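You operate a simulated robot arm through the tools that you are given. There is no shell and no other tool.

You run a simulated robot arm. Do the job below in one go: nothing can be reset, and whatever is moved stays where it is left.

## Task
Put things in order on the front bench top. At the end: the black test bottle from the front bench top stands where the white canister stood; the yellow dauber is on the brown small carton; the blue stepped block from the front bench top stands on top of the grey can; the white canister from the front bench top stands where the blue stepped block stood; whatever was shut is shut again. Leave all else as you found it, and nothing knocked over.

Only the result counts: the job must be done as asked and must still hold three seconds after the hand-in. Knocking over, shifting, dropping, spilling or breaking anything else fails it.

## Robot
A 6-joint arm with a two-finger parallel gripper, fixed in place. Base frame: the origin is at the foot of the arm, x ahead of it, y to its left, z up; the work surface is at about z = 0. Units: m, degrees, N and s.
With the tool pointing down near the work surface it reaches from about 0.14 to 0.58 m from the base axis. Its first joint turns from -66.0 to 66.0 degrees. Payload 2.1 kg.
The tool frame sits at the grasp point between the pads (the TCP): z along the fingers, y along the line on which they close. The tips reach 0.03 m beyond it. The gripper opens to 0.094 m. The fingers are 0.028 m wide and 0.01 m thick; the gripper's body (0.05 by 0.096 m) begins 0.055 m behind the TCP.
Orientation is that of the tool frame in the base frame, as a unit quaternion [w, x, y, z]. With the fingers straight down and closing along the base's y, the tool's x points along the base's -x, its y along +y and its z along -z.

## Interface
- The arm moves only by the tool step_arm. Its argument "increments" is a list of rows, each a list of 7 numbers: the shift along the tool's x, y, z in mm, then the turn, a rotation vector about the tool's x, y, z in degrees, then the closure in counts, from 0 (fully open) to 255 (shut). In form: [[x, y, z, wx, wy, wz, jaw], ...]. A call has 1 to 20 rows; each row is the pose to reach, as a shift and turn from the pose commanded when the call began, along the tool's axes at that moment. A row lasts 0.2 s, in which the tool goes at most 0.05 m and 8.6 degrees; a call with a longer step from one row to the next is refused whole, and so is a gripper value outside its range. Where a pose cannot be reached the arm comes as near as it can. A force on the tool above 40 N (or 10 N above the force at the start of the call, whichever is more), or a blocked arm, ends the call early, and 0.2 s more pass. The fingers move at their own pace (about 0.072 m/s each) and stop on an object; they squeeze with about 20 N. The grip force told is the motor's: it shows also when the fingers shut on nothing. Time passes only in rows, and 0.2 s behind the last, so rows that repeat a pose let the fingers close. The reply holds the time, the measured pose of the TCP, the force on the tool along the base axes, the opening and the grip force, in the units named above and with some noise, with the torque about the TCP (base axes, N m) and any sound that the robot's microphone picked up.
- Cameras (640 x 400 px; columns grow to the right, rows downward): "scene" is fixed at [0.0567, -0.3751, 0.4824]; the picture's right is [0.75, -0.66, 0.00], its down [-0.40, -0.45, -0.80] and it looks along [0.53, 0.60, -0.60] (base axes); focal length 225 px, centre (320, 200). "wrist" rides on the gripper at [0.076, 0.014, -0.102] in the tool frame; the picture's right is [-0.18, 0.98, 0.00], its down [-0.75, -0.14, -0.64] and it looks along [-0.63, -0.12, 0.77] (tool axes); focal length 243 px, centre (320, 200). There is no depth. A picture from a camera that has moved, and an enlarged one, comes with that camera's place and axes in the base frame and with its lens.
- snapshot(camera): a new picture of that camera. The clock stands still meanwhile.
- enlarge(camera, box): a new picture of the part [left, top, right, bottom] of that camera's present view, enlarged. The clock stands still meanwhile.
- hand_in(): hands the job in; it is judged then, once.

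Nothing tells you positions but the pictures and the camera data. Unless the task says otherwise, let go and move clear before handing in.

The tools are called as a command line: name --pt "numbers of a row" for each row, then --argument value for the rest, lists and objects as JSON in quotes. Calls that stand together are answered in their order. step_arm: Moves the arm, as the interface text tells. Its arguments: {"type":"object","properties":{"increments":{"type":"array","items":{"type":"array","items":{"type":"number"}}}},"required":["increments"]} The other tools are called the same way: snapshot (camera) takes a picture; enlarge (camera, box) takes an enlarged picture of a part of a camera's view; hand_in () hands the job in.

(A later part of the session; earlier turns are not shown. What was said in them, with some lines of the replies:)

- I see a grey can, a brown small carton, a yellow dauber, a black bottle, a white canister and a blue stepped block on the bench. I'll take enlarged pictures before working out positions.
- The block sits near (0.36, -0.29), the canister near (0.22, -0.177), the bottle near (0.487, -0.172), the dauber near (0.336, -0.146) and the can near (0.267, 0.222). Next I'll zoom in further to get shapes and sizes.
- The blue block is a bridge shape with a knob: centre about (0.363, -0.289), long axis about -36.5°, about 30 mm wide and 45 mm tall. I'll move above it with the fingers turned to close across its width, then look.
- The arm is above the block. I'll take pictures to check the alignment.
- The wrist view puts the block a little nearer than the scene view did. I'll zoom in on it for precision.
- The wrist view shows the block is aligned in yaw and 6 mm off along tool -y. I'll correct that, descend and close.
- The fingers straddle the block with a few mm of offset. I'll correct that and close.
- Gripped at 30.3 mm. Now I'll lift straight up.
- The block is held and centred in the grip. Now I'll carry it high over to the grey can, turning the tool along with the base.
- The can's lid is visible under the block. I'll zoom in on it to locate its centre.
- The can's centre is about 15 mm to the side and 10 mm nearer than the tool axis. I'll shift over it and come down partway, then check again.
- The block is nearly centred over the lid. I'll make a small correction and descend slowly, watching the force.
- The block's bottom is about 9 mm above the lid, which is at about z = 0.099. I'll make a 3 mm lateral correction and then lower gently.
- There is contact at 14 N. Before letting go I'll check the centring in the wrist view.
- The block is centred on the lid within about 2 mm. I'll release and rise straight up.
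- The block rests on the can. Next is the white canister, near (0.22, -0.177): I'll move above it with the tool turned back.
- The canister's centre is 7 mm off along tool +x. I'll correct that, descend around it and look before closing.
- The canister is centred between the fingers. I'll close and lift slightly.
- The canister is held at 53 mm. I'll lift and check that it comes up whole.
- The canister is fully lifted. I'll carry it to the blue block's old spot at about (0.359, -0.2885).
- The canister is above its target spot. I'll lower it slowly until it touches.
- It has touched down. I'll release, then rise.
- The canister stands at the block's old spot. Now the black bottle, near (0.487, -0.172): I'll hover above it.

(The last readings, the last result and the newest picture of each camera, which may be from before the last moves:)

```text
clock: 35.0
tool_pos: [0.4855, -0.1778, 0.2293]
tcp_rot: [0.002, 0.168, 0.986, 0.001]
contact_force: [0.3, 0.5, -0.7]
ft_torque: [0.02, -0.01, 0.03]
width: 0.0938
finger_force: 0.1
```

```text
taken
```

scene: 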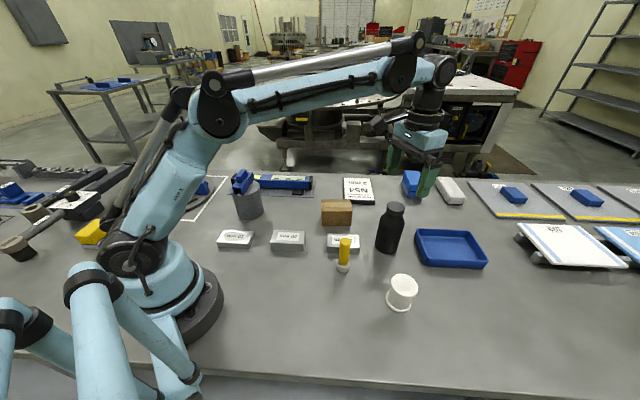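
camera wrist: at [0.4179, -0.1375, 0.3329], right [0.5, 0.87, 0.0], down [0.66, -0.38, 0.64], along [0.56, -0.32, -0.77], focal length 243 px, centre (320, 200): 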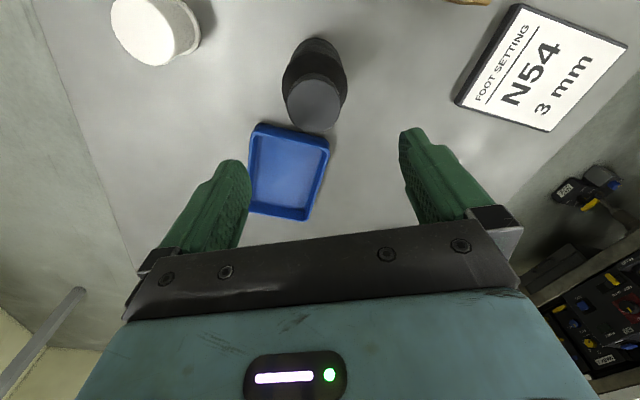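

enlarge --camera "wrist" --box '[236, 30, 396, 130]'

enlarge --camera "scene" --box '[350, 190, 446, 260]'

```text
4.00 times, centred on (316, 80) of wrist
camera zoom: at [0.4179, -0.1375, 0.3329], right [0.5, 0.87, 0.0], down [0.66, -0.38, 0.64], along [0.56, -0.32, -0.77], focal length 970 px, centre (336, 680)
```

zoom: 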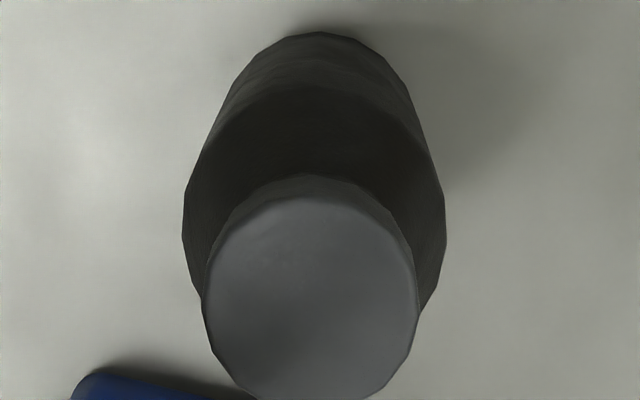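

```text
5.71 times, centred on (398, 225) of scene
camera zoom: at [0.0567, -0.3751, 0.4824], right [0.75, -0.66, 0.0], down [-0.4, -0.45, -0.8], along [0.53, 0.6, -0.6], focal length 1287 px, centre (-126, 57)
```

zoom: 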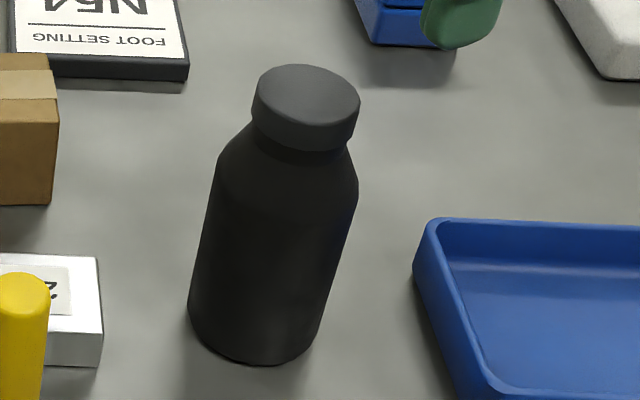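

The bottle's axis is about 9 mm nearer and 3 mm to the side of the tool axis. I'll correct, go partway down beside the cap, and check.

step_arm --pt "5 -2 10 0 0 0 0" --pt "9.3 -3.4 30 0 0 0 0" --pt "9.3 -3.4 55 0 0 0 0" --pt "9.3 -3.4 70 0 0 0 0" --pt "9.3 -3.4 70 0 0 0 0" --pt "9.3 -3.4 70 0 0 0 0"

snapshot --camera "wrist"

enlarge --camera "scene" --box '[350, 150, 478, 270]'

```text
clock: 36.4
tool_pos: [0.4762, -0.1771, 0.1583]
tcp_rot: [0.0, 0.169, 0.986, 0.0]
contact_force: [0.0, -0.6, -0.2]
ft_torque: [0.02, 0.02, 0.02]
width: 0.0938
finger_force: 0.1
```

```text
taken
camera wrist: at [0.4085, -0.1366, 0.2612], right [0.5, 0.87, 0.0], down [0.66, -0.38, 0.64], along [0.56, -0.32, -0.77], focal length 243 px, centre (320, 200)
```

wrist: 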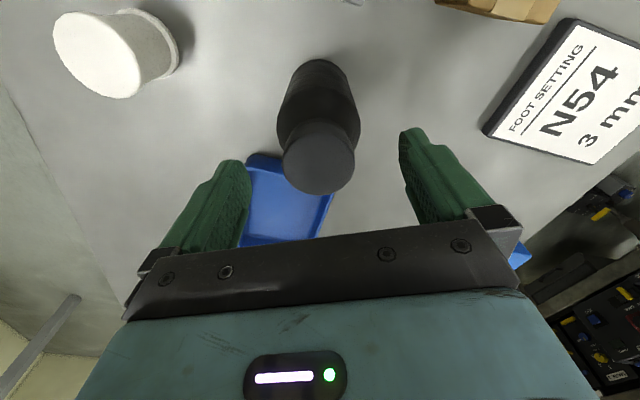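

```text
3.33 times, centred on (414, 210) of scene
camera zoom: at [0.0567, -0.3751, 0.4824], right [0.75, -0.66, 0.0], down [-0.4, -0.45, -0.8], along [0.53, 0.6, -0.6], focal length 751 px, centre (7, 167)
```

zoom: 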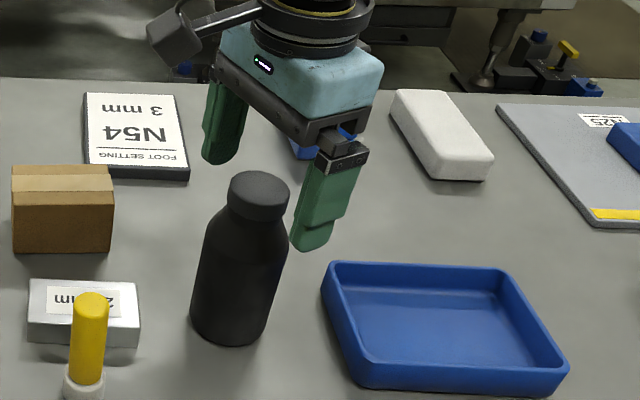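

The bottle is now well centred. I'll descend to grip its body at about z = 0.088.

step_arm --pt "0 0 20 0 0 0 0" --pt "0 0 40 0 0 0 0" --pt "0 0 55 0 0 0 0" --pt "0 0 65 0 0 0 0" --pt "0 0 70 0 0 0 0" --pt "0 0 70 0 0 0 0"

snapshot --camera "wrist"

enlarge --camera "scene" --box '[350, 170, 478, 270]'

```text
clock: 37.8
tool_pos: [0.4782, -0.1764, 0.0873]
tcp_rot: [0.0, 0.17, 0.985, -0.001]
contact_force: [0.1, 0.5, -1.0]
ft_torque: [0.0, 0.0, 0.01]
width: 0.0939
finger_force: 0.1
```

```text
taken
camera wrist: at [0.4095, -0.1361, 0.1903], right [0.5, 0.87, 0.0], down [0.66, -0.38, 0.64], along [0.56, -0.32, -0.77], focal length 243 px, centre (320, 200)
```

wrist: 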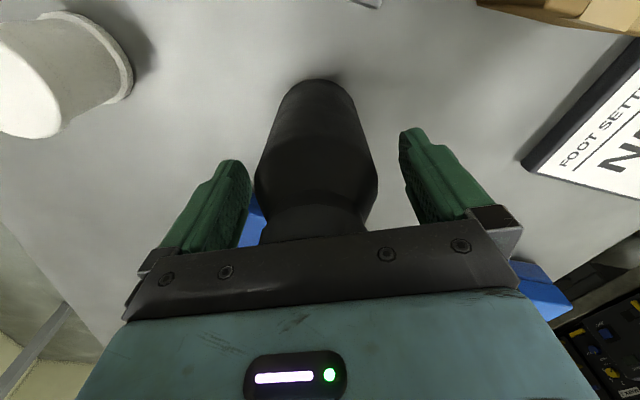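

```text
4.00 times, centred on (414, 220) of scene
camera zoom: at [0.0567, -0.3751, 0.4824], right [0.75, -0.66, 0.0], down [-0.4, -0.45, -0.8], along [0.53, 0.6, -0.6], focal length 901 px, centre (-56, 120)
```

zoom: 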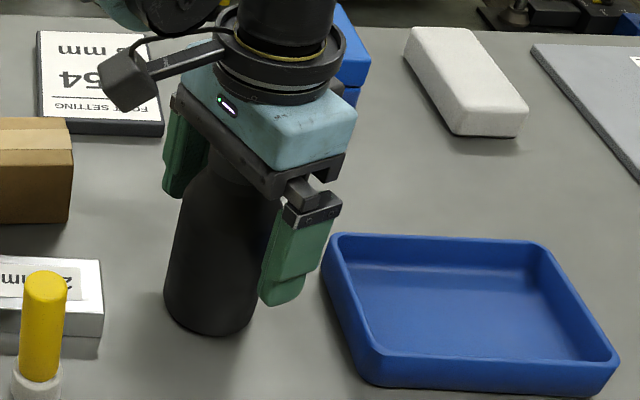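

The bottle sits centred between the fingers with clearance. I'll close on it.

step_arm --pt "0 0 0 0 0 0 40" --pt "0 0 0 0 0 0 75" --pt "0 0 0 0 0 0 255" --pt "0 0 0 0 0 0 255" --pt "0 0 0 0 0 0 255"

step_arm --pt "0 0 -3 0 0 0 255" --pt "0 0 -8 0 0 0 255" --pt "0 0 -15 0 0 0 255" --pt "0 0 -15 0 0 0 255"

snapshot --camera "wrist"

enlarge --camera "scene" --box '[350, 170, 478, 270]'

```text
clock: 39.0
tool_pos: [0.4777, -0.176, 0.0872]
tcp_rot: [0.001, 0.17, 0.985, -0.001]
contact_force: [-0.6, -1.9, 0.1]
ft_torque: [-0.02, -0.01, 0.01]
width: 0.0631
finger_force: 20.1
```

```text
clock: 40.0
tool_pos: [0.4766, -0.1756, 0.103]
tcp_rot: [0.001, 0.169, 0.986, 0.0]
contact_force: [-0.2, 0.7, -5.4]
ft_torque: [-0.03, -0.03, 0.0]
width: 0.0625
finger_force: 19.9
```

```text
taken
camera wrist: at [0.4082, -0.1356, 0.2061], right [0.5, 0.87, 0.0], down [0.66, -0.38, 0.64], along [0.56, -0.32, -0.77], focal length 243 px, centre (320, 200)
```

wrist: 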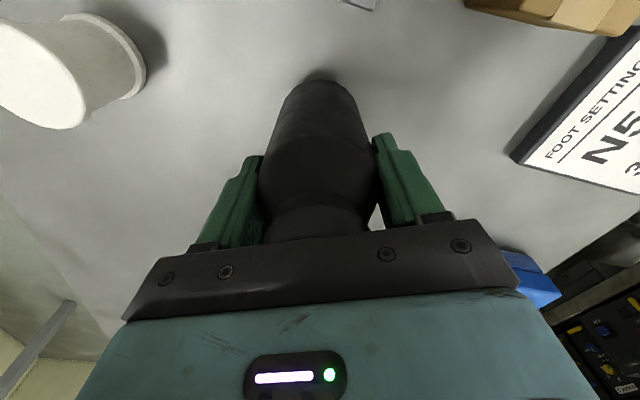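

```text
4.00 times, centred on (414, 220) of scene
camera zoom: at [0.0567, -0.3752, 0.4824], right [0.75, -0.66, 0.0], down [-0.4, -0.45, -0.8], along [0.53, 0.6, -0.6], focal length 901 px, centre (-56, 120)
```

zoom: 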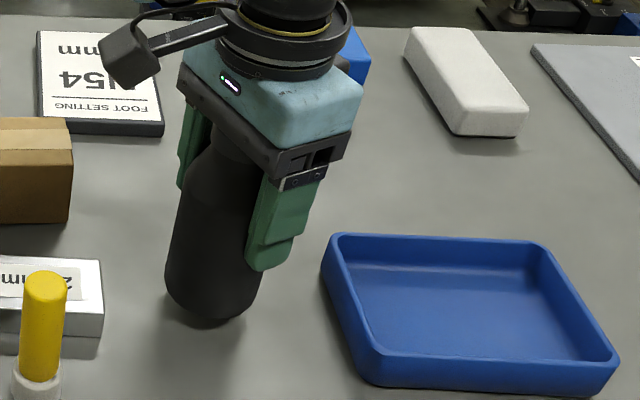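

The bottle is held with no slip, at about 0.5 kg. I'll lift it high and carry it over to the canister's old spot at (0.2175, -0.174).

step_arm --pt "0 0 -20 0 0 0 255" --pt "0 0 -45 0 0 0 255" --pt "0 0 -75 0 0 0 255" --pt "0 0 -105 0 0 0 255" --pt "0 0 -130 0 0 0 255" --pt "0 0 -135 0 0 0 255" --pt "24.5 -8.5 -135 0 0 1.7 255" --pt "55.2 -19.1 -135 0 0 3.8 255" --pt "85.8 -29.8 -135 0 0 6 255" --pt "116.5 -40.4 -135 0 0 8.1 255" --pt "147.1 -51 -135 0 0 10.2 255" --pt "177.8 -61.6 -135 0 0 12.3 255" --pt "208.4 -72.3 -135 0 0 14.5 255" --pt "235 -81.5 -135 0 0 16.3 255" --pt "245.2 -85 -135 0 0 17 255" --pt "245.2 -85 -135 0 0 17 255" --pt "245.2 -85 -135 0 0 17 255"

snapshot --camera "wrist"

snapshot --camera "scene"

```text
clock: 43.6
tool_pos: [0.2191, -0.1726, 0.2371]
tcp_rot: [0.001, 0.313, 0.95, 0.001]
contact_force: [0.3, -0.2, -5.1]
ft_torque: [-0.03, -0.01, -0.02]
width: 0.0622
finger_force: 19.5
```

```text
taken
camera wrist: at [0.1654, -0.115, 0.3401], right [0.73, 0.68, 0.0], down [0.52, -0.56, 0.64], along [0.44, -0.47, -0.77], focal length 243 px, centre (320, 200)
```

wrist: 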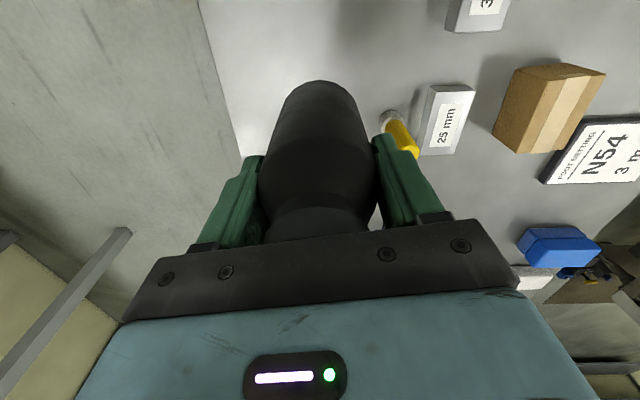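

```text
taken
```

scene: 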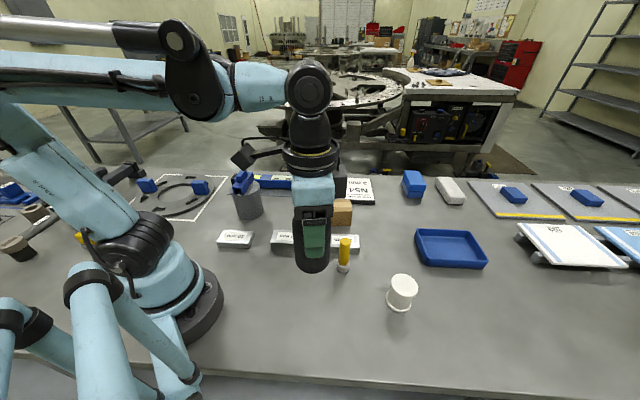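

The bottle is above the spot. I'll lower it carefully.

step_arm --pt "0 -2 20 0 0 0 255" --pt "0 -2 45 0 0 0 255" --pt "0 -2 70 0 0 0 255" --pt "0 -2 95 0 0 0 255" --pt "0 -2 115 0 0 0 255" --pt "0 -2 130 0 0 0 255" --pt "0 -2 138 0 0 0 255" --pt "0 -2 143 0 0 0 255" --pt "0 -2 145 0 0 0 255" --pt "0 -2 145 0 0 0 255"

snapshot --camera "wrist"

enlarge --camera "scene" --box '[256, 200, 384, 320]'

```text
clock: 45.8
tool_pos: [0.216, -0.1751, 0.0929]
tcp_rot: [0.002, 0.314, 0.95, 0.001]
contact_force: [-0.4, -0.1, -4.6]
ft_torque: [0.02, -0.04, 0.02]
width: 0.0621
finger_force: 19.9
```

```text
taken
camera wrist: at [0.1624, -0.1169, 0.1956], right [0.73, 0.68, 0.0], down [0.52, -0.56, 0.64], along [0.44, -0.47, -0.77], focal length 243 px, centre (320, 200)
```

wrist: 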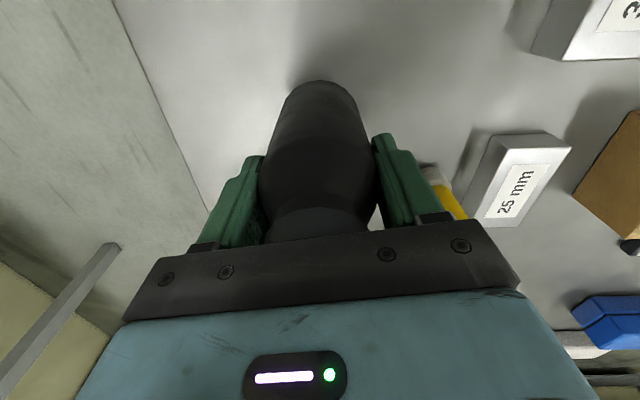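

```text
3.33 times, centred on (320, 260) of scene
camera zoom: at [0.0567, -0.3752, 0.4824], right [0.75, -0.66, 0.0], down [-0.4, -0.45, -0.8], along [0.53, 0.6, -0.6], focal length 751 px, centre (320, 0)
```

zoom: 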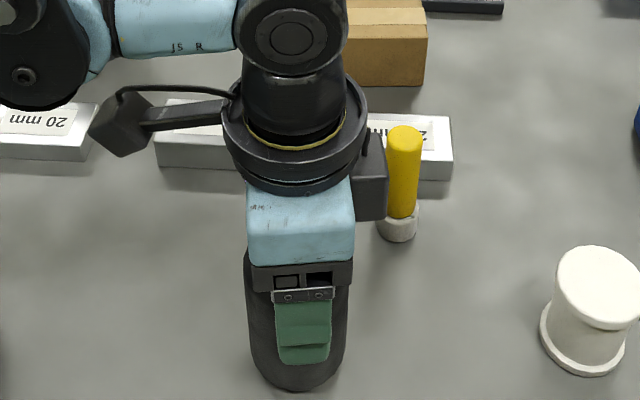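

step_arm --pt "-1.6 1.2 1.5 0 0 0 255" --pt "-1.6 1.2 3 0 0 0 255" --pt "-1.6 1.2 4 0 0 0 255" --pt "-1.6 1.2 4 0 0 0 255"

step_arm --pt "0 0 0.6 0 0 0 255" --pt "0 0 1.2 0 0 0 255" --pt "0 0 1.2 0 0 0 255"

```text
clock: 46.8
tool_pos: [0.2178, -0.1755, 0.089]
tcp_rot: [0.001, 0.312, 0.95, 0.0]
contact_force: [0.5, 0.1, -4.7]
ft_torque: [-0.05, -0.05, 0.01]
width: 0.0618
finger_force: 20.1
```

```text
clock: 47.6
tool_pos: [0.2187, -0.1756, 0.0881]
tcp_rot: [0.0, 0.314, 0.95, 0.001]
contact_force: [-0.3, -0.1, -4.6]
ft_torque: [-0.01, -0.02, -0.01]
width: 0.0618
finger_force: 20.1
```

step_arm --pt "0 0 0.6 0 0 0 255" --pt "0 0 1.0 0 0 0 255" --pt "0 0 1.0 0 0 0 255"

```text
clock: 48.5
tool_pos: [0.2173, -0.1756, 0.0877]
tcp_rot: [-0.001, 0.312, 0.95, 0.002]
contact_force: [-1.7, 2.1, 8.8]
ft_torque: [-0.09, -0.09, -0.01]
width: 0.0616
finger_force: 20.0
stopped in row 3: the force on the tool passed its limit at 42 N (the readings are from after the stop); the commanded pose is now the measured one
```

The bottle is on the table. I'll release gently and rise.

step_arm --pt "0 0 -0.3 0 0 0 255" --pt "0 0 -0.4 0 0 0 70" --pt "0 0 -0.4 0 0 0 40" --pt "0 0 -0.4 0 0 0 0" --pt "0 0 -0.4 0 0 0 0" --pt "0 0 -0.4 0 0 0 0"

snapshot --camera "wrist"

snapshot --camera "scene"

```text
clock: 49.9
tool_pos: [0.2175, -0.1748, 0.0877]
tcp_rot: [0.0, 0.312, 0.95, 0.002]
contact_force: [0.6, -0.5, 0.1]
ft_torque: [0.03, 0.01, 0.02]
width: 0.0941
finger_force: 0.1
```

```text
taken
camera wrist: at [0.1642, -0.1172, 0.1906], right [0.73, 0.68, 0.0], down [0.52, -0.56, 0.64], along [0.44, -0.47, -0.77], focal length 243 px, centre (320, 200)
```

wrist: 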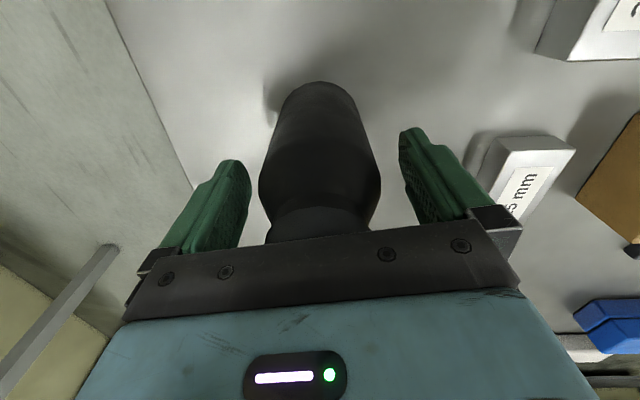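

```text
taken
```

scene: 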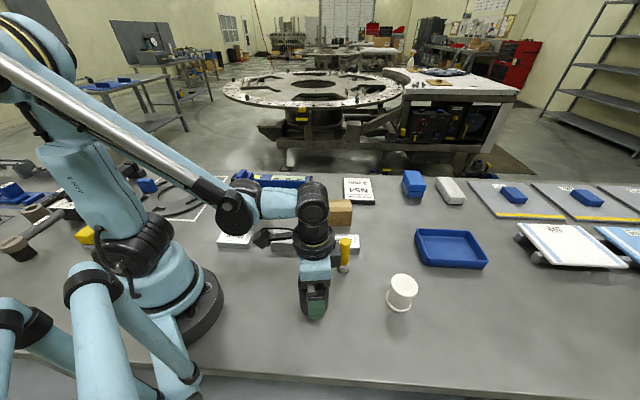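

The bottle stands free at the canister's old spot. I'll rise clear of it and go over the dauber.

step_arm --pt "0 0 -20 0 0 0 0" --pt "0 0 -60 0 0 0 0" --pt "0 0 -105 0 0 0 0" --pt "0 0 -135 0 0 0 0" --pt "-19.5 23.5 -140 0 0 -3.2 0" --pt "-39 46.9 -140 0 0 -6.5 0" --pt "-58.5 70.4 -135 0 0 -9.8 0" --pt "-78 93.8 -125 0 0 -13 0" --pt "-78 93.8 -120 0 0 -13 0" --pt "-78 93.8 -120 0 0 -13 0"

snapshot --camera "wrist"

snapshot --camera "scene"

```text
clock: 52.1
tool_pos: [0.3361, -0.1466, 0.2046]
tcp_rot: [0.0, 0.203, 0.979, 0.002]
contact_force: [-0.2, -0.5, -0.9]
ft_torque: [0.0, -0.03, 0.04]
width: 0.0938
finger_force: 0.1
```

```text
taken
camera wrist: at [0.2714, -0.102, 0.309], right [0.56, 0.83, 0.0], down [0.64, -0.43, 0.64], along [0.53, -0.36, -0.77], focal length 243 px, centre (320, 200)
```

wrist: 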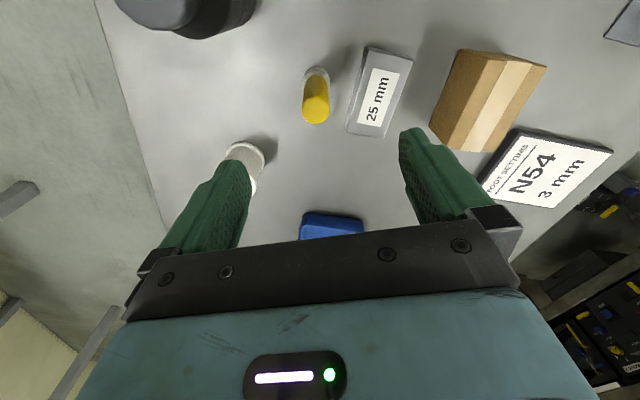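

```text
taken
```

scene: 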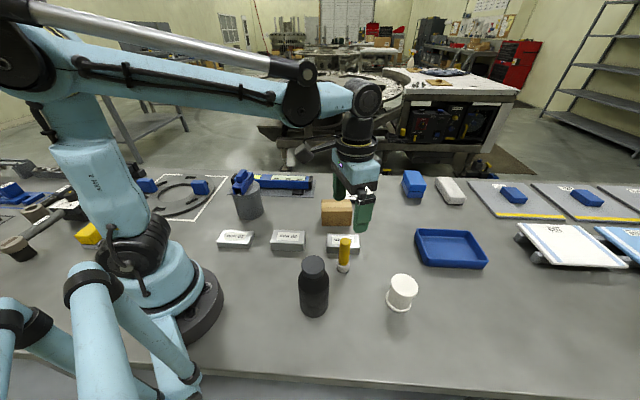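

enlarge --camera "wrist" --box '[270, 50, 370, 140]'

enlarge --camera "wrist" --box '[400, 30, 560, 170]'

enlarge --camera "scene" --box '[300, 180, 396, 280]'

```text
4.44 times, centred on (320, 95) of wrist
camera zoom: at [0.2714, -0.102, 0.309], right [0.56, 0.83, 0.0], down [0.64, -0.43, 0.64], along [0.53, -0.36, -0.77], focal length 1078 px, centre (320, 667)
```

zoom: 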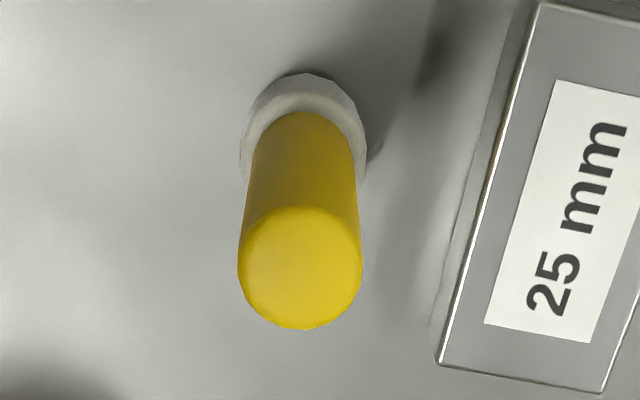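

```text
2.86 times, centred on (480, 100) of wrist
camera zoom: at [0.2714, -0.102, 0.309], right [0.56, 0.83, 0.0], down [0.64, -0.43, 0.64], along [0.53, -0.36, -0.77], focal length 693 px, centre (-137, 486)
```

zoom: 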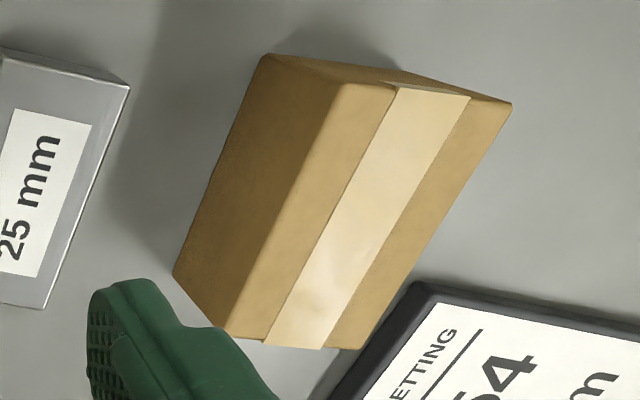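

```text
4.00 times, centred on (348, 230) of scene
camera zoom: at [0.0567, -0.3751, 0.4824], right [0.75, -0.66, 0.0], down [-0.4, -0.45, -0.8], along [0.53, 0.6, -0.6], focal length 901 px, centre (208, 80)
```

zoom: 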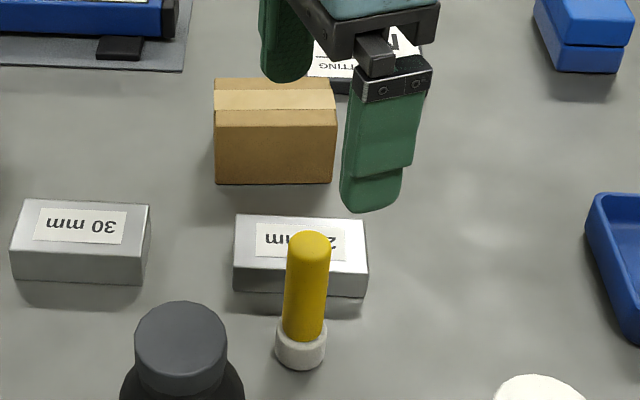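

The dauber is 4 mm off along tool -y. The carton's centre is about (0.446, -0.005), with its top at about z = 0.057. I'll descend around the dauber, keeping the tips above the 25 mm block.

step_arm --pt "2 -3.9 30 0 0 0 40" --pt "2 -3.9 60 0 0 0 40" --pt "2 -3.9 90 0 0 0 40" --pt "2 -3.9 115 0 0 0 40" --pt "2 -3.9 132 0 0 0 40" --pt "2 -3.9 141 0 0 0 40" --pt "2 -3.9 141 0 0 0 40"

snapshot --camera "wrist"

enlarge --camera "scene" --box '[290, 190, 418, 290]'

```text
clock: 53.7
tool_pos: [0.3327, -0.1498, 0.063]
tcp_rot: [0.0, 0.203, 0.979, 0.002]
contact_force: [0.3, -0.3, 0.1]
ft_torque: [-0.02, 0.02, -0.01]
width: 0.0793
finger_force: 0.0
```

```text
taken
camera wrist: at [0.268, -0.105, 0.1674], right [0.56, 0.83, 0.0], down [0.64, -0.43, 0.64], along [0.53, -0.36, -0.77], focal length 243 px, centre (320, 200)
```

wrist: 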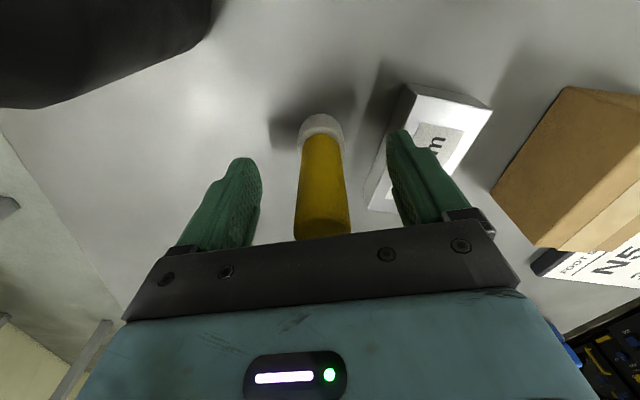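

```text
4.00 times, centred on (354, 240) of scene
camera zoom: at [0.0566, -0.3751, 0.4824], right [0.75, -0.66, 0.0], down [-0.4, -0.45, -0.8], along [0.53, 0.6, -0.6], focal length 901 px, centre (184, 40)
```

zoom: 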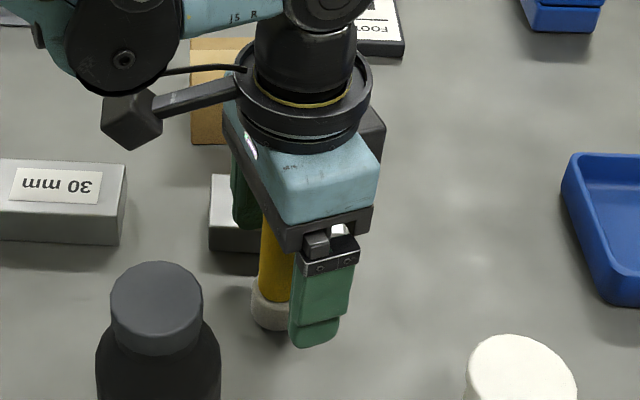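

The dauber is centred. I'll close the fingers and lift a little to see whether its base comes along.

step_arm --pt "0 0 0 0 0 0 100" --pt "0 0 0 0 0 0 150" --pt "0 0 0 0 0 0 255" --pt "0 0 0 0 0 0 255" --pt "0 0 0 0 0 0 255"

step_arm --pt "0 0 -3 0 0 0 255" --pt "0 0 -8 0 0 0 255" --pt "0 0 -15 0 0 0 255" --pt "0 0 -15 0 0 0 255"

snapshot --camera "wrist"

enlarge --camera "scene" --box '[290, 190, 418, 290]'

```text
clock: 54.9
tool_pos: [0.3327, -0.1501, 0.0638]
tcp_rot: [-0.001, 0.203, 0.979, 0.002]
contact_force: [-0.2, 0.2, 0.2]
ft_torque: [-0.01, -0.02, 0.0]
width: 0.0242
finger_force: 20.1
```

```text
clock: 55.9
tool_pos: [0.333, -0.1479, 0.0799]
tcp_rot: [-0.001, 0.203, 0.979, 0.002]
contact_force: [-0.4, -0.3, -0.7]
ft_torque: [0.03, 0.04, 0.0]
width: 0.0241
finger_force: 19.3
```

```text
taken
camera wrist: at [0.2683, -0.1038, 0.184], right [0.56, 0.83, 0.0], down [0.64, -0.43, 0.64], along [0.53, -0.36, -0.77], focal length 243 px, centre (320, 200)
```

wrist: 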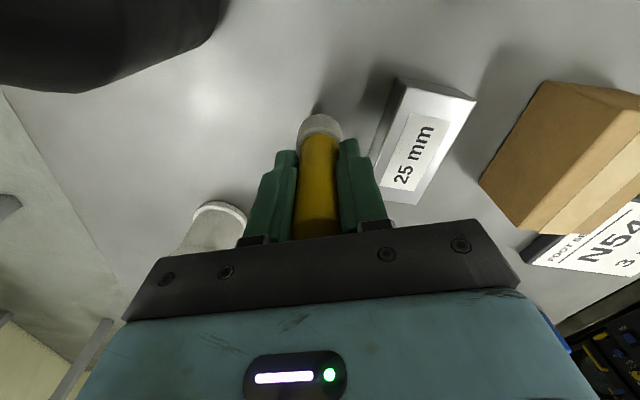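

```text
4.00 times, centred on (354, 240) of scene
camera zoom: at [0.0567, -0.3751, 0.4824], right [0.75, -0.66, 0.0], down [-0.4, -0.45, -0.8], along [0.53, 0.6, -0.6], focal length 901 px, centre (184, 40)
```

zoom: 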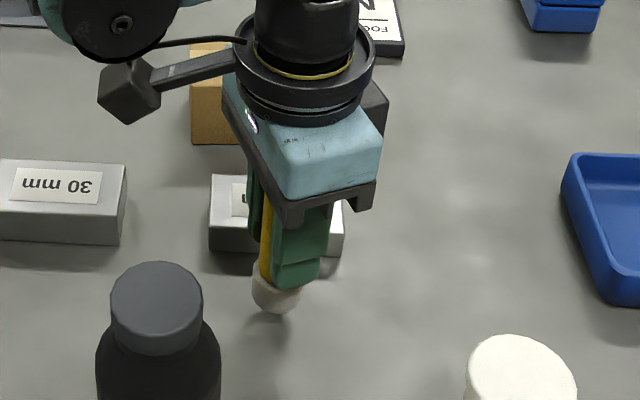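

The dauber came up in one piece. I'll lift it and carry it to the carton.

step_arm --pt "0 0 -25 0 0 0 255" --pt "0 0 -55 0 0 0 255" --pt "0 0 -85 0 0 0 255" --pt "0 0 -105 0 0 0 255" --pt "-7.8 29.2 -110 0 0 -3.8 255" --pt "-15.7 58.4 -110 0 0 -7.6 255" --pt "-23.5 87.7 -110 0 0 -11.4 255" --pt "-31.3 116.9 -110 0 0 -15.2 255" --pt "-39.2 146.1 -110 0 0 -19 255" --pt "-47 175.3 -110 0 0 -23 255" --pt "-47 175.3 -110 0 0 -23 255" --pt "-47 175.3 -110 0 0 -23 255"

snapshot --camera "wrist"

enlarge --camera "scene" --box '[270, 140, 430, 260]'

```text
clock: 58.5
tool_pos: [0.4464, -0.0093, 0.1877]
tcp_rot: [0.0, 0.004, 1.0, 0.003]
contact_force: [-0.6, 0.0, -1.1]
ft_torque: [-0.01, -0.03, 0.02]
width: 0.024
finger_force: 20.0
```

```text
taken
camera wrist: at [0.3697, 0.0067, 0.2918], right [0.19, 0.98, 0.0], down [0.75, -0.15, 0.64], along [0.63, -0.12, -0.77], focal length 243 px, centre (320, 200)
```

wrist: 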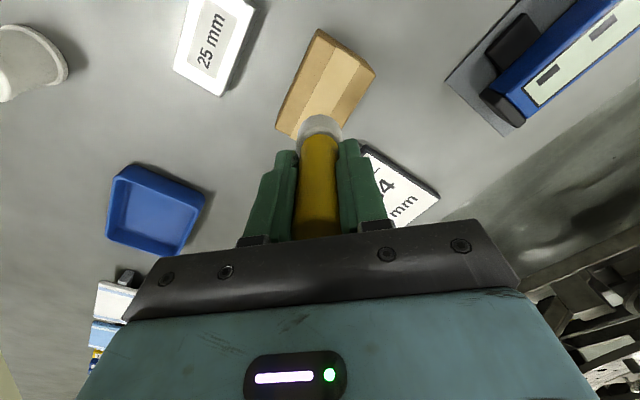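

```text
3.33 times, centred on (350, 200) of scene
camera zoom: at [0.0567, -0.3751, 0.4824], right [0.75, -0.66, 0.0], down [-0.4, -0.45, -0.8], along [0.53, 0.6, -0.6], focal length 751 px, centre (220, 200)
```

zoom: 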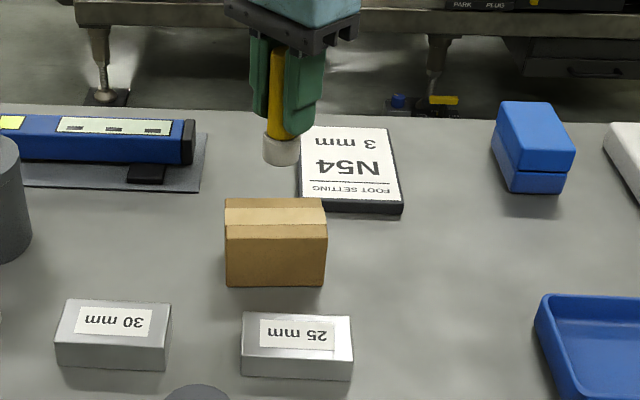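

enlarge --camera "wrist" --box '[260, 20, 388, 150]'

```text
3.08 times, centred on (324, 85) of wrist
camera zoom: at [0.3697, 0.0067, 0.2918], right [0.19, 0.98, 0.0], down [0.75, -0.15, 0.64], along [0.63, -0.12, -0.77], focal length 746 px, centre (308, 554)
```

zoom: 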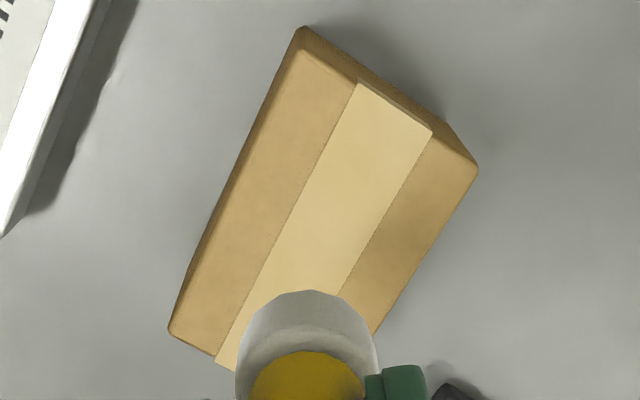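

The dauber is within 2 mm of the carton's centre. I'll lower it, first quickly and then in fine steps.

step_arm --pt "0 1.5 15 0 0 0 255" --pt "0 1.5 30 0 0 0 255" --pt "0 1.5 42 0 0 0 255" --pt "0 1.5 50 0 0 0 255" --pt "0 1.5 55 0 0 0 255" --pt "0 1.5 55 0 0 0 255"

enlarge --camera "wrist" --box '[240, 40, 400, 190]'

enlarge --camera "scene" --box '[290, 150, 386, 230]'

```text
clock: 59.9
tool_pos: [0.4454, -0.0049, 0.1368]
tcp_rot: [0.0, 0.003, 1.0, 0.003]
contact_force: [-1.2, -0.2, -0.5]
ft_torque: [0.04, -0.03, -0.02]
width: 0.0239
finger_force: 20.1
```

```text
2.67 times, centred on (320, 115) of wrist
camera zoom: at [0.369, 0.0104, 0.2399], right [0.19, 0.98, 0.0], down [0.75, -0.15, 0.64], along [0.63, -0.12, -0.77], focal length 647 px, centre (320, 427)
```

zoom: 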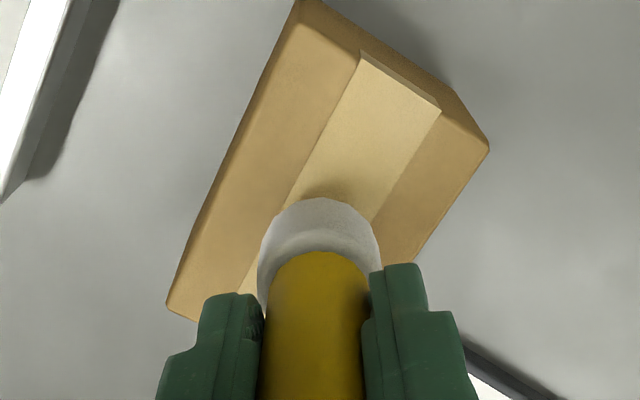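

```text
5.00 times, centred on (338, 190) of scene
camera zoom: at [0.0567, -0.3751, 0.4824], right [0.75, -0.66, 0.0], down [-0.4, -0.45, -0.8], along [0.53, 0.6, -0.6], focal length 1126 px, centre (230, 250)
```

zoom: 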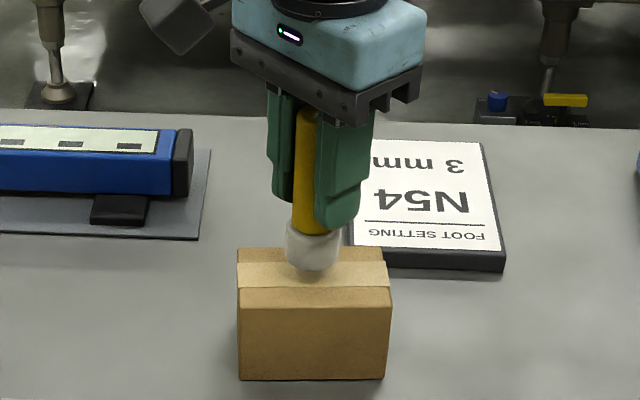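

step_arm --pt "0 -1 4 0 0 0 255" --pt "0 -1 8 0 0 0 255" --pt "0 -1 10 0 0 0 255" --pt "0 -1 10 0 0 0 255"

step_arm --pt "0 0 0.7 0 0 0 255" --pt "0 0 1.4 0 0 0 255" --pt "0 0 1.4 0 0 0 255"

enlarge --camera "scene" --box '[306, 180, 370, 230]'

```text
clock: 60.9
tool_pos: [0.445, -0.006, 0.1265]
tcp_rot: [-0.001, 0.003, 1.0, 0.002]
contact_force: [-0.7, 0.4, -0.8]
ft_torque: [0.0, -0.01, 0.0]
width: 0.0241
finger_force: 19.9
```

```text
clock: 61.7
tool_pos: [0.4465, -0.0073, 0.1241]
tcp_rot: [0.0, 0.003, 1.0, 0.002]
contact_force: [0.1, -0.8, -1.1]
ft_torque: [0.05, -0.02, -0.03]
width: 0.0243
finger_force: 19.8
```

```text
8.00 times, centred on (338, 205) of scene
camera zoom: at [0.0567, -0.3751, 0.4824], right [0.75, -0.66, 0.0], down [-0.4, -0.45, -0.8], along [0.53, 0.6, -0.6], focal length 1802 px, centre (176, 160)
```

zoom: 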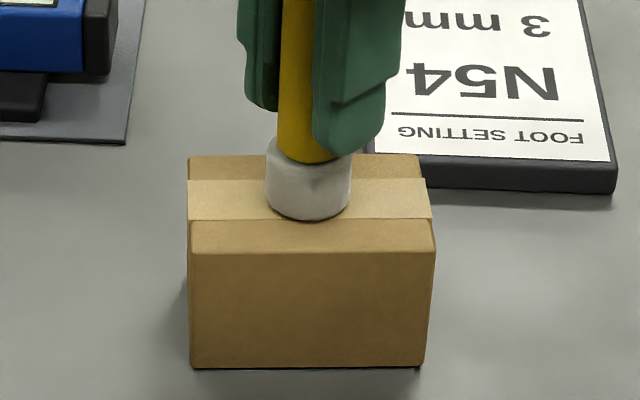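

step_arm --pt "0 0 0.6 0 0 0 255" --pt "0 0 1.2 0 0 0 255" --pt "0 0 1.2 0 0 0 255"

```text
clock: 62.5
tool_pos: [0.4459, -0.0067, 0.1254]
tcp_rot: [0.0, 0.004, 1.0, 0.002]
contact_force: [0.2, 0.7, -1.1]
ft_torque: [-0.02, -0.04, -0.06]
width: 0.024
finger_force: 19.8
```

step_arm --pt "0 0 0.6 0 0 0 255" --pt "0 0 1.2 0 0 0 255" --pt "0 0 1.2 0 0 0 255"

```text
clock: 63.3
tool_pos: [0.4449, -0.0067, 0.1237]
tcp_rot: [-0.001, 0.003, 1.0, 0.002]
contact_force: [-2.6, -0.6, 15.1]
ft_torque: [-0.09, 0.12, 0.03]
width: 0.024
finger_force: 20.3
```

Contact with the carton. I'll release gently in place.

step_arm --pt "0 0 -0.5 0 0 0 255" --pt "0 0 -0.7 0 0 0 180" --pt "0 0 -0.7 0 0 0 150" --pt "0 0 -0.7 0 0 0 100" --pt "0 0 -0.7 0 0 0 60" --pt "0 0 -0.7 0 0 0 60" --pt "0 0 -0.7 0 0 0 60"

snapshot --camera "wrist"

enlarge --camera "scene" --box '[290, 150, 386, 230]'

```text
clock: 64.9
tool_pos: [0.4446, -0.0061, 0.124]
tcp_rot: [0.0, 0.003, 1.0, 0.002]
contact_force: [-0.1, 0.4, 0.8]
ft_torque: [-0.05, 0.02, -0.02]
width: 0.072
finger_force: 0.1
```

```text
taken
camera wrist: at [0.3682, 0.0095, 0.2275], right [0.19, 0.98, 0.0], down [0.75, -0.15, 0.64], along [0.63, -0.12, -0.77], focal length 243 px, centre (320, 200)
```

wrist: 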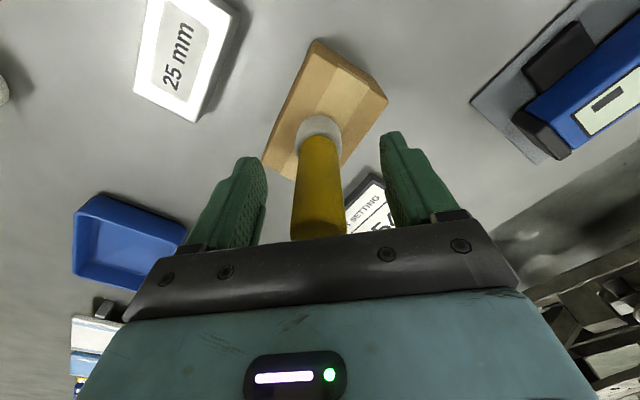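

```text
5.00 times, centred on (338, 190) of scene
camera zoom: at [0.0567, -0.3751, 0.4824], right [0.75, -0.66, 0.0], down [-0.4, -0.45, -0.8], along [0.53, 0.6, -0.6], focal length 1126 px, centre (230, 250)
```

zoom: 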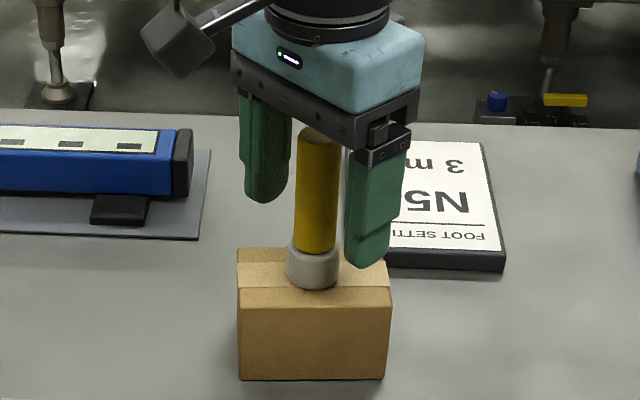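

The dauber stands on the carton. I'll rise straight up and move clear, then check everything.

step_arm --pt "0 0 -15 0 0 0 60" --pt "0 0 -45 0 0 0 60" --pt "0 0 -85 0 0 0 60" --pt "0 0 -120 0 0 0 60" --pt "0 0 -150 0 0 0 60" --pt "20 0 -165 0 0 0 60" --pt "60 0 -170 0 0 0 60" --pt "100 0 -170 0 0 0 60" --pt "140 0 -170 0 0 0 60" --pt "140 0 -170 0 0 0 60"

snapshot --camera "scene"

snapshot --camera "wrist"

enlarge --camera "scene" --box '[210, 150, 450, 320]'

```text
clock: 67.1
tool_pos: [0.306, -0.0066, 0.2925]
tcp_rot: [0.0, 0.004, 1.0, 0.002]
contact_force: [0.1, 0.0, 0.3]
ft_torque: [0.04, -0.01, 0.0]
width: 0.0721
finger_force: 0.0
```

```text
taken
```

scene: 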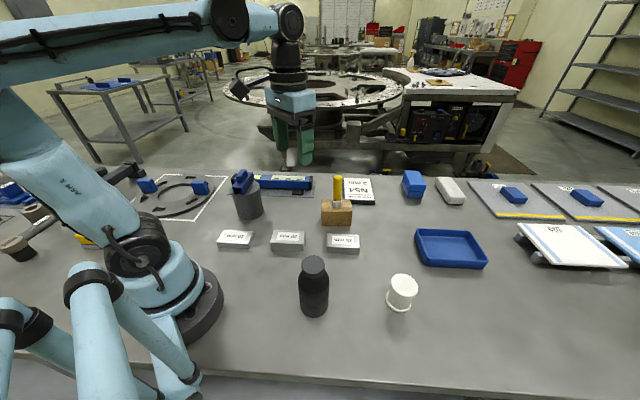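

```text
taken
camera wrist: at [0.229, 0.0099, 0.3959], right [0.19, 0.98, 0.0], down [0.75, -0.15, 0.64], along [0.63, -0.12, -0.77], focal length 243 px, centre (320, 200)
```

wrist: 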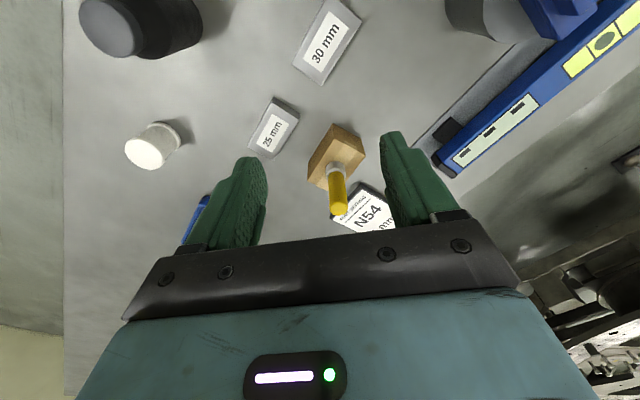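

```text
2.35 times, centred on (330, 235) of scene
camera zoom: at [0.0566, -0.3751, 0.4824], right [0.75, -0.66, 0.0], down [-0.4, -0.45, -0.8], along [0.53, 0.6, -0.6], focal length 530 px, centre (296, 118)
```

zoom: 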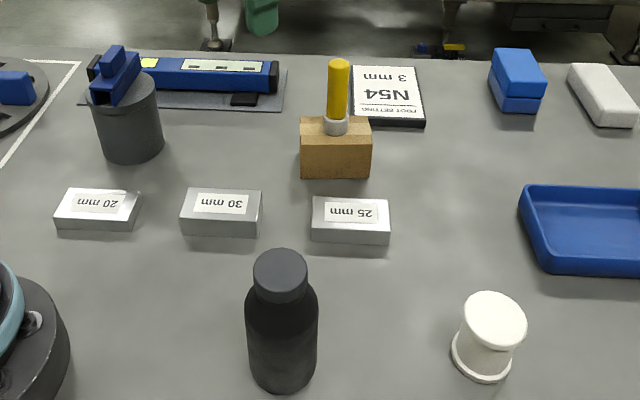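

Everything looks placed. I'll compare against the first picture to make sure the can, carton and gauge blocks haven't shifted.

enlarge --camera "scene" --box '[200, 160, 360, 260]'

enlarge --camera "scene" --box '[280, 220, 440, 320]'

```text
4.00 times, centred on (280, 210) of scene
camera zoom: at [0.0566, -0.3751, 0.4824], right [0.75, -0.66, 0.0], down [-0.4, -0.45, -0.8], along [0.53, 0.6, -0.6], focal length 901 px, centre (480, 160)
```

zoom: 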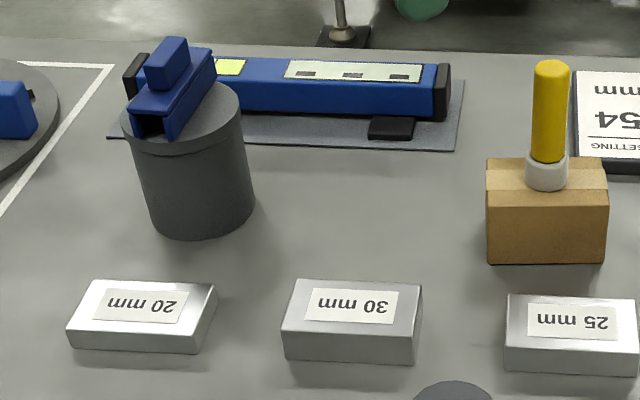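

```text
4.00 times, centred on (360, 270) of scene
camera zoom: at [0.0566, -0.3751, 0.4824], right [0.75, -0.66, 0.0], down [-0.4, -0.45, -0.8], along [0.53, 0.6, -0.6], focal length 901 px, centre (160, -80)
```

zoom: 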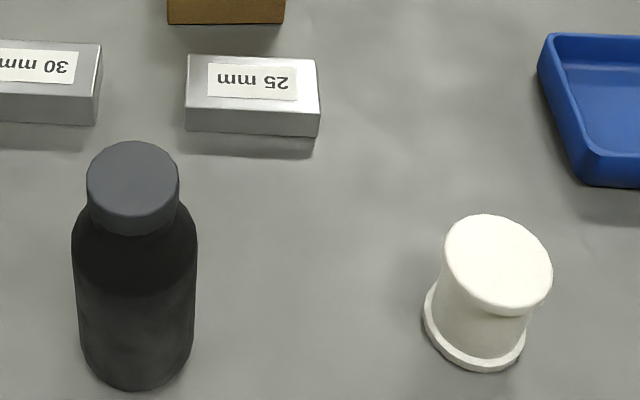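

The can, carton, gauge blocks and tray match the first picture. The block is on the can, the dauber is on the carton, and the canister and bottle are within a few mm of their target spots. The arm is clear, so I'm handing in.

hand_in

```text
The job is handed in.
```

The job is handed in. In the last pictures everything was where you asked, nothing was knocked over, and the arm was clear.

- **Blue stepped block:** on top of the grey can, centred on the lid to within about 2 mm.
- **White canister:** where the blue block stood, to within a few mm.
- **Black test bottle:** where the white canister stood, to within about 4 mm. The arm briefly hit its 42 N force limit as the bottle touched down, but it still stood upright.
- **Yellow dauber:** upright on the brown carton, close to its centre.

Compared with the first picture, the can, the carton, the gauge blocks and the tray had not visibly moved. I opened nothing, so nothing needed shutting again. The hand-in reply did not say whether the job passed.
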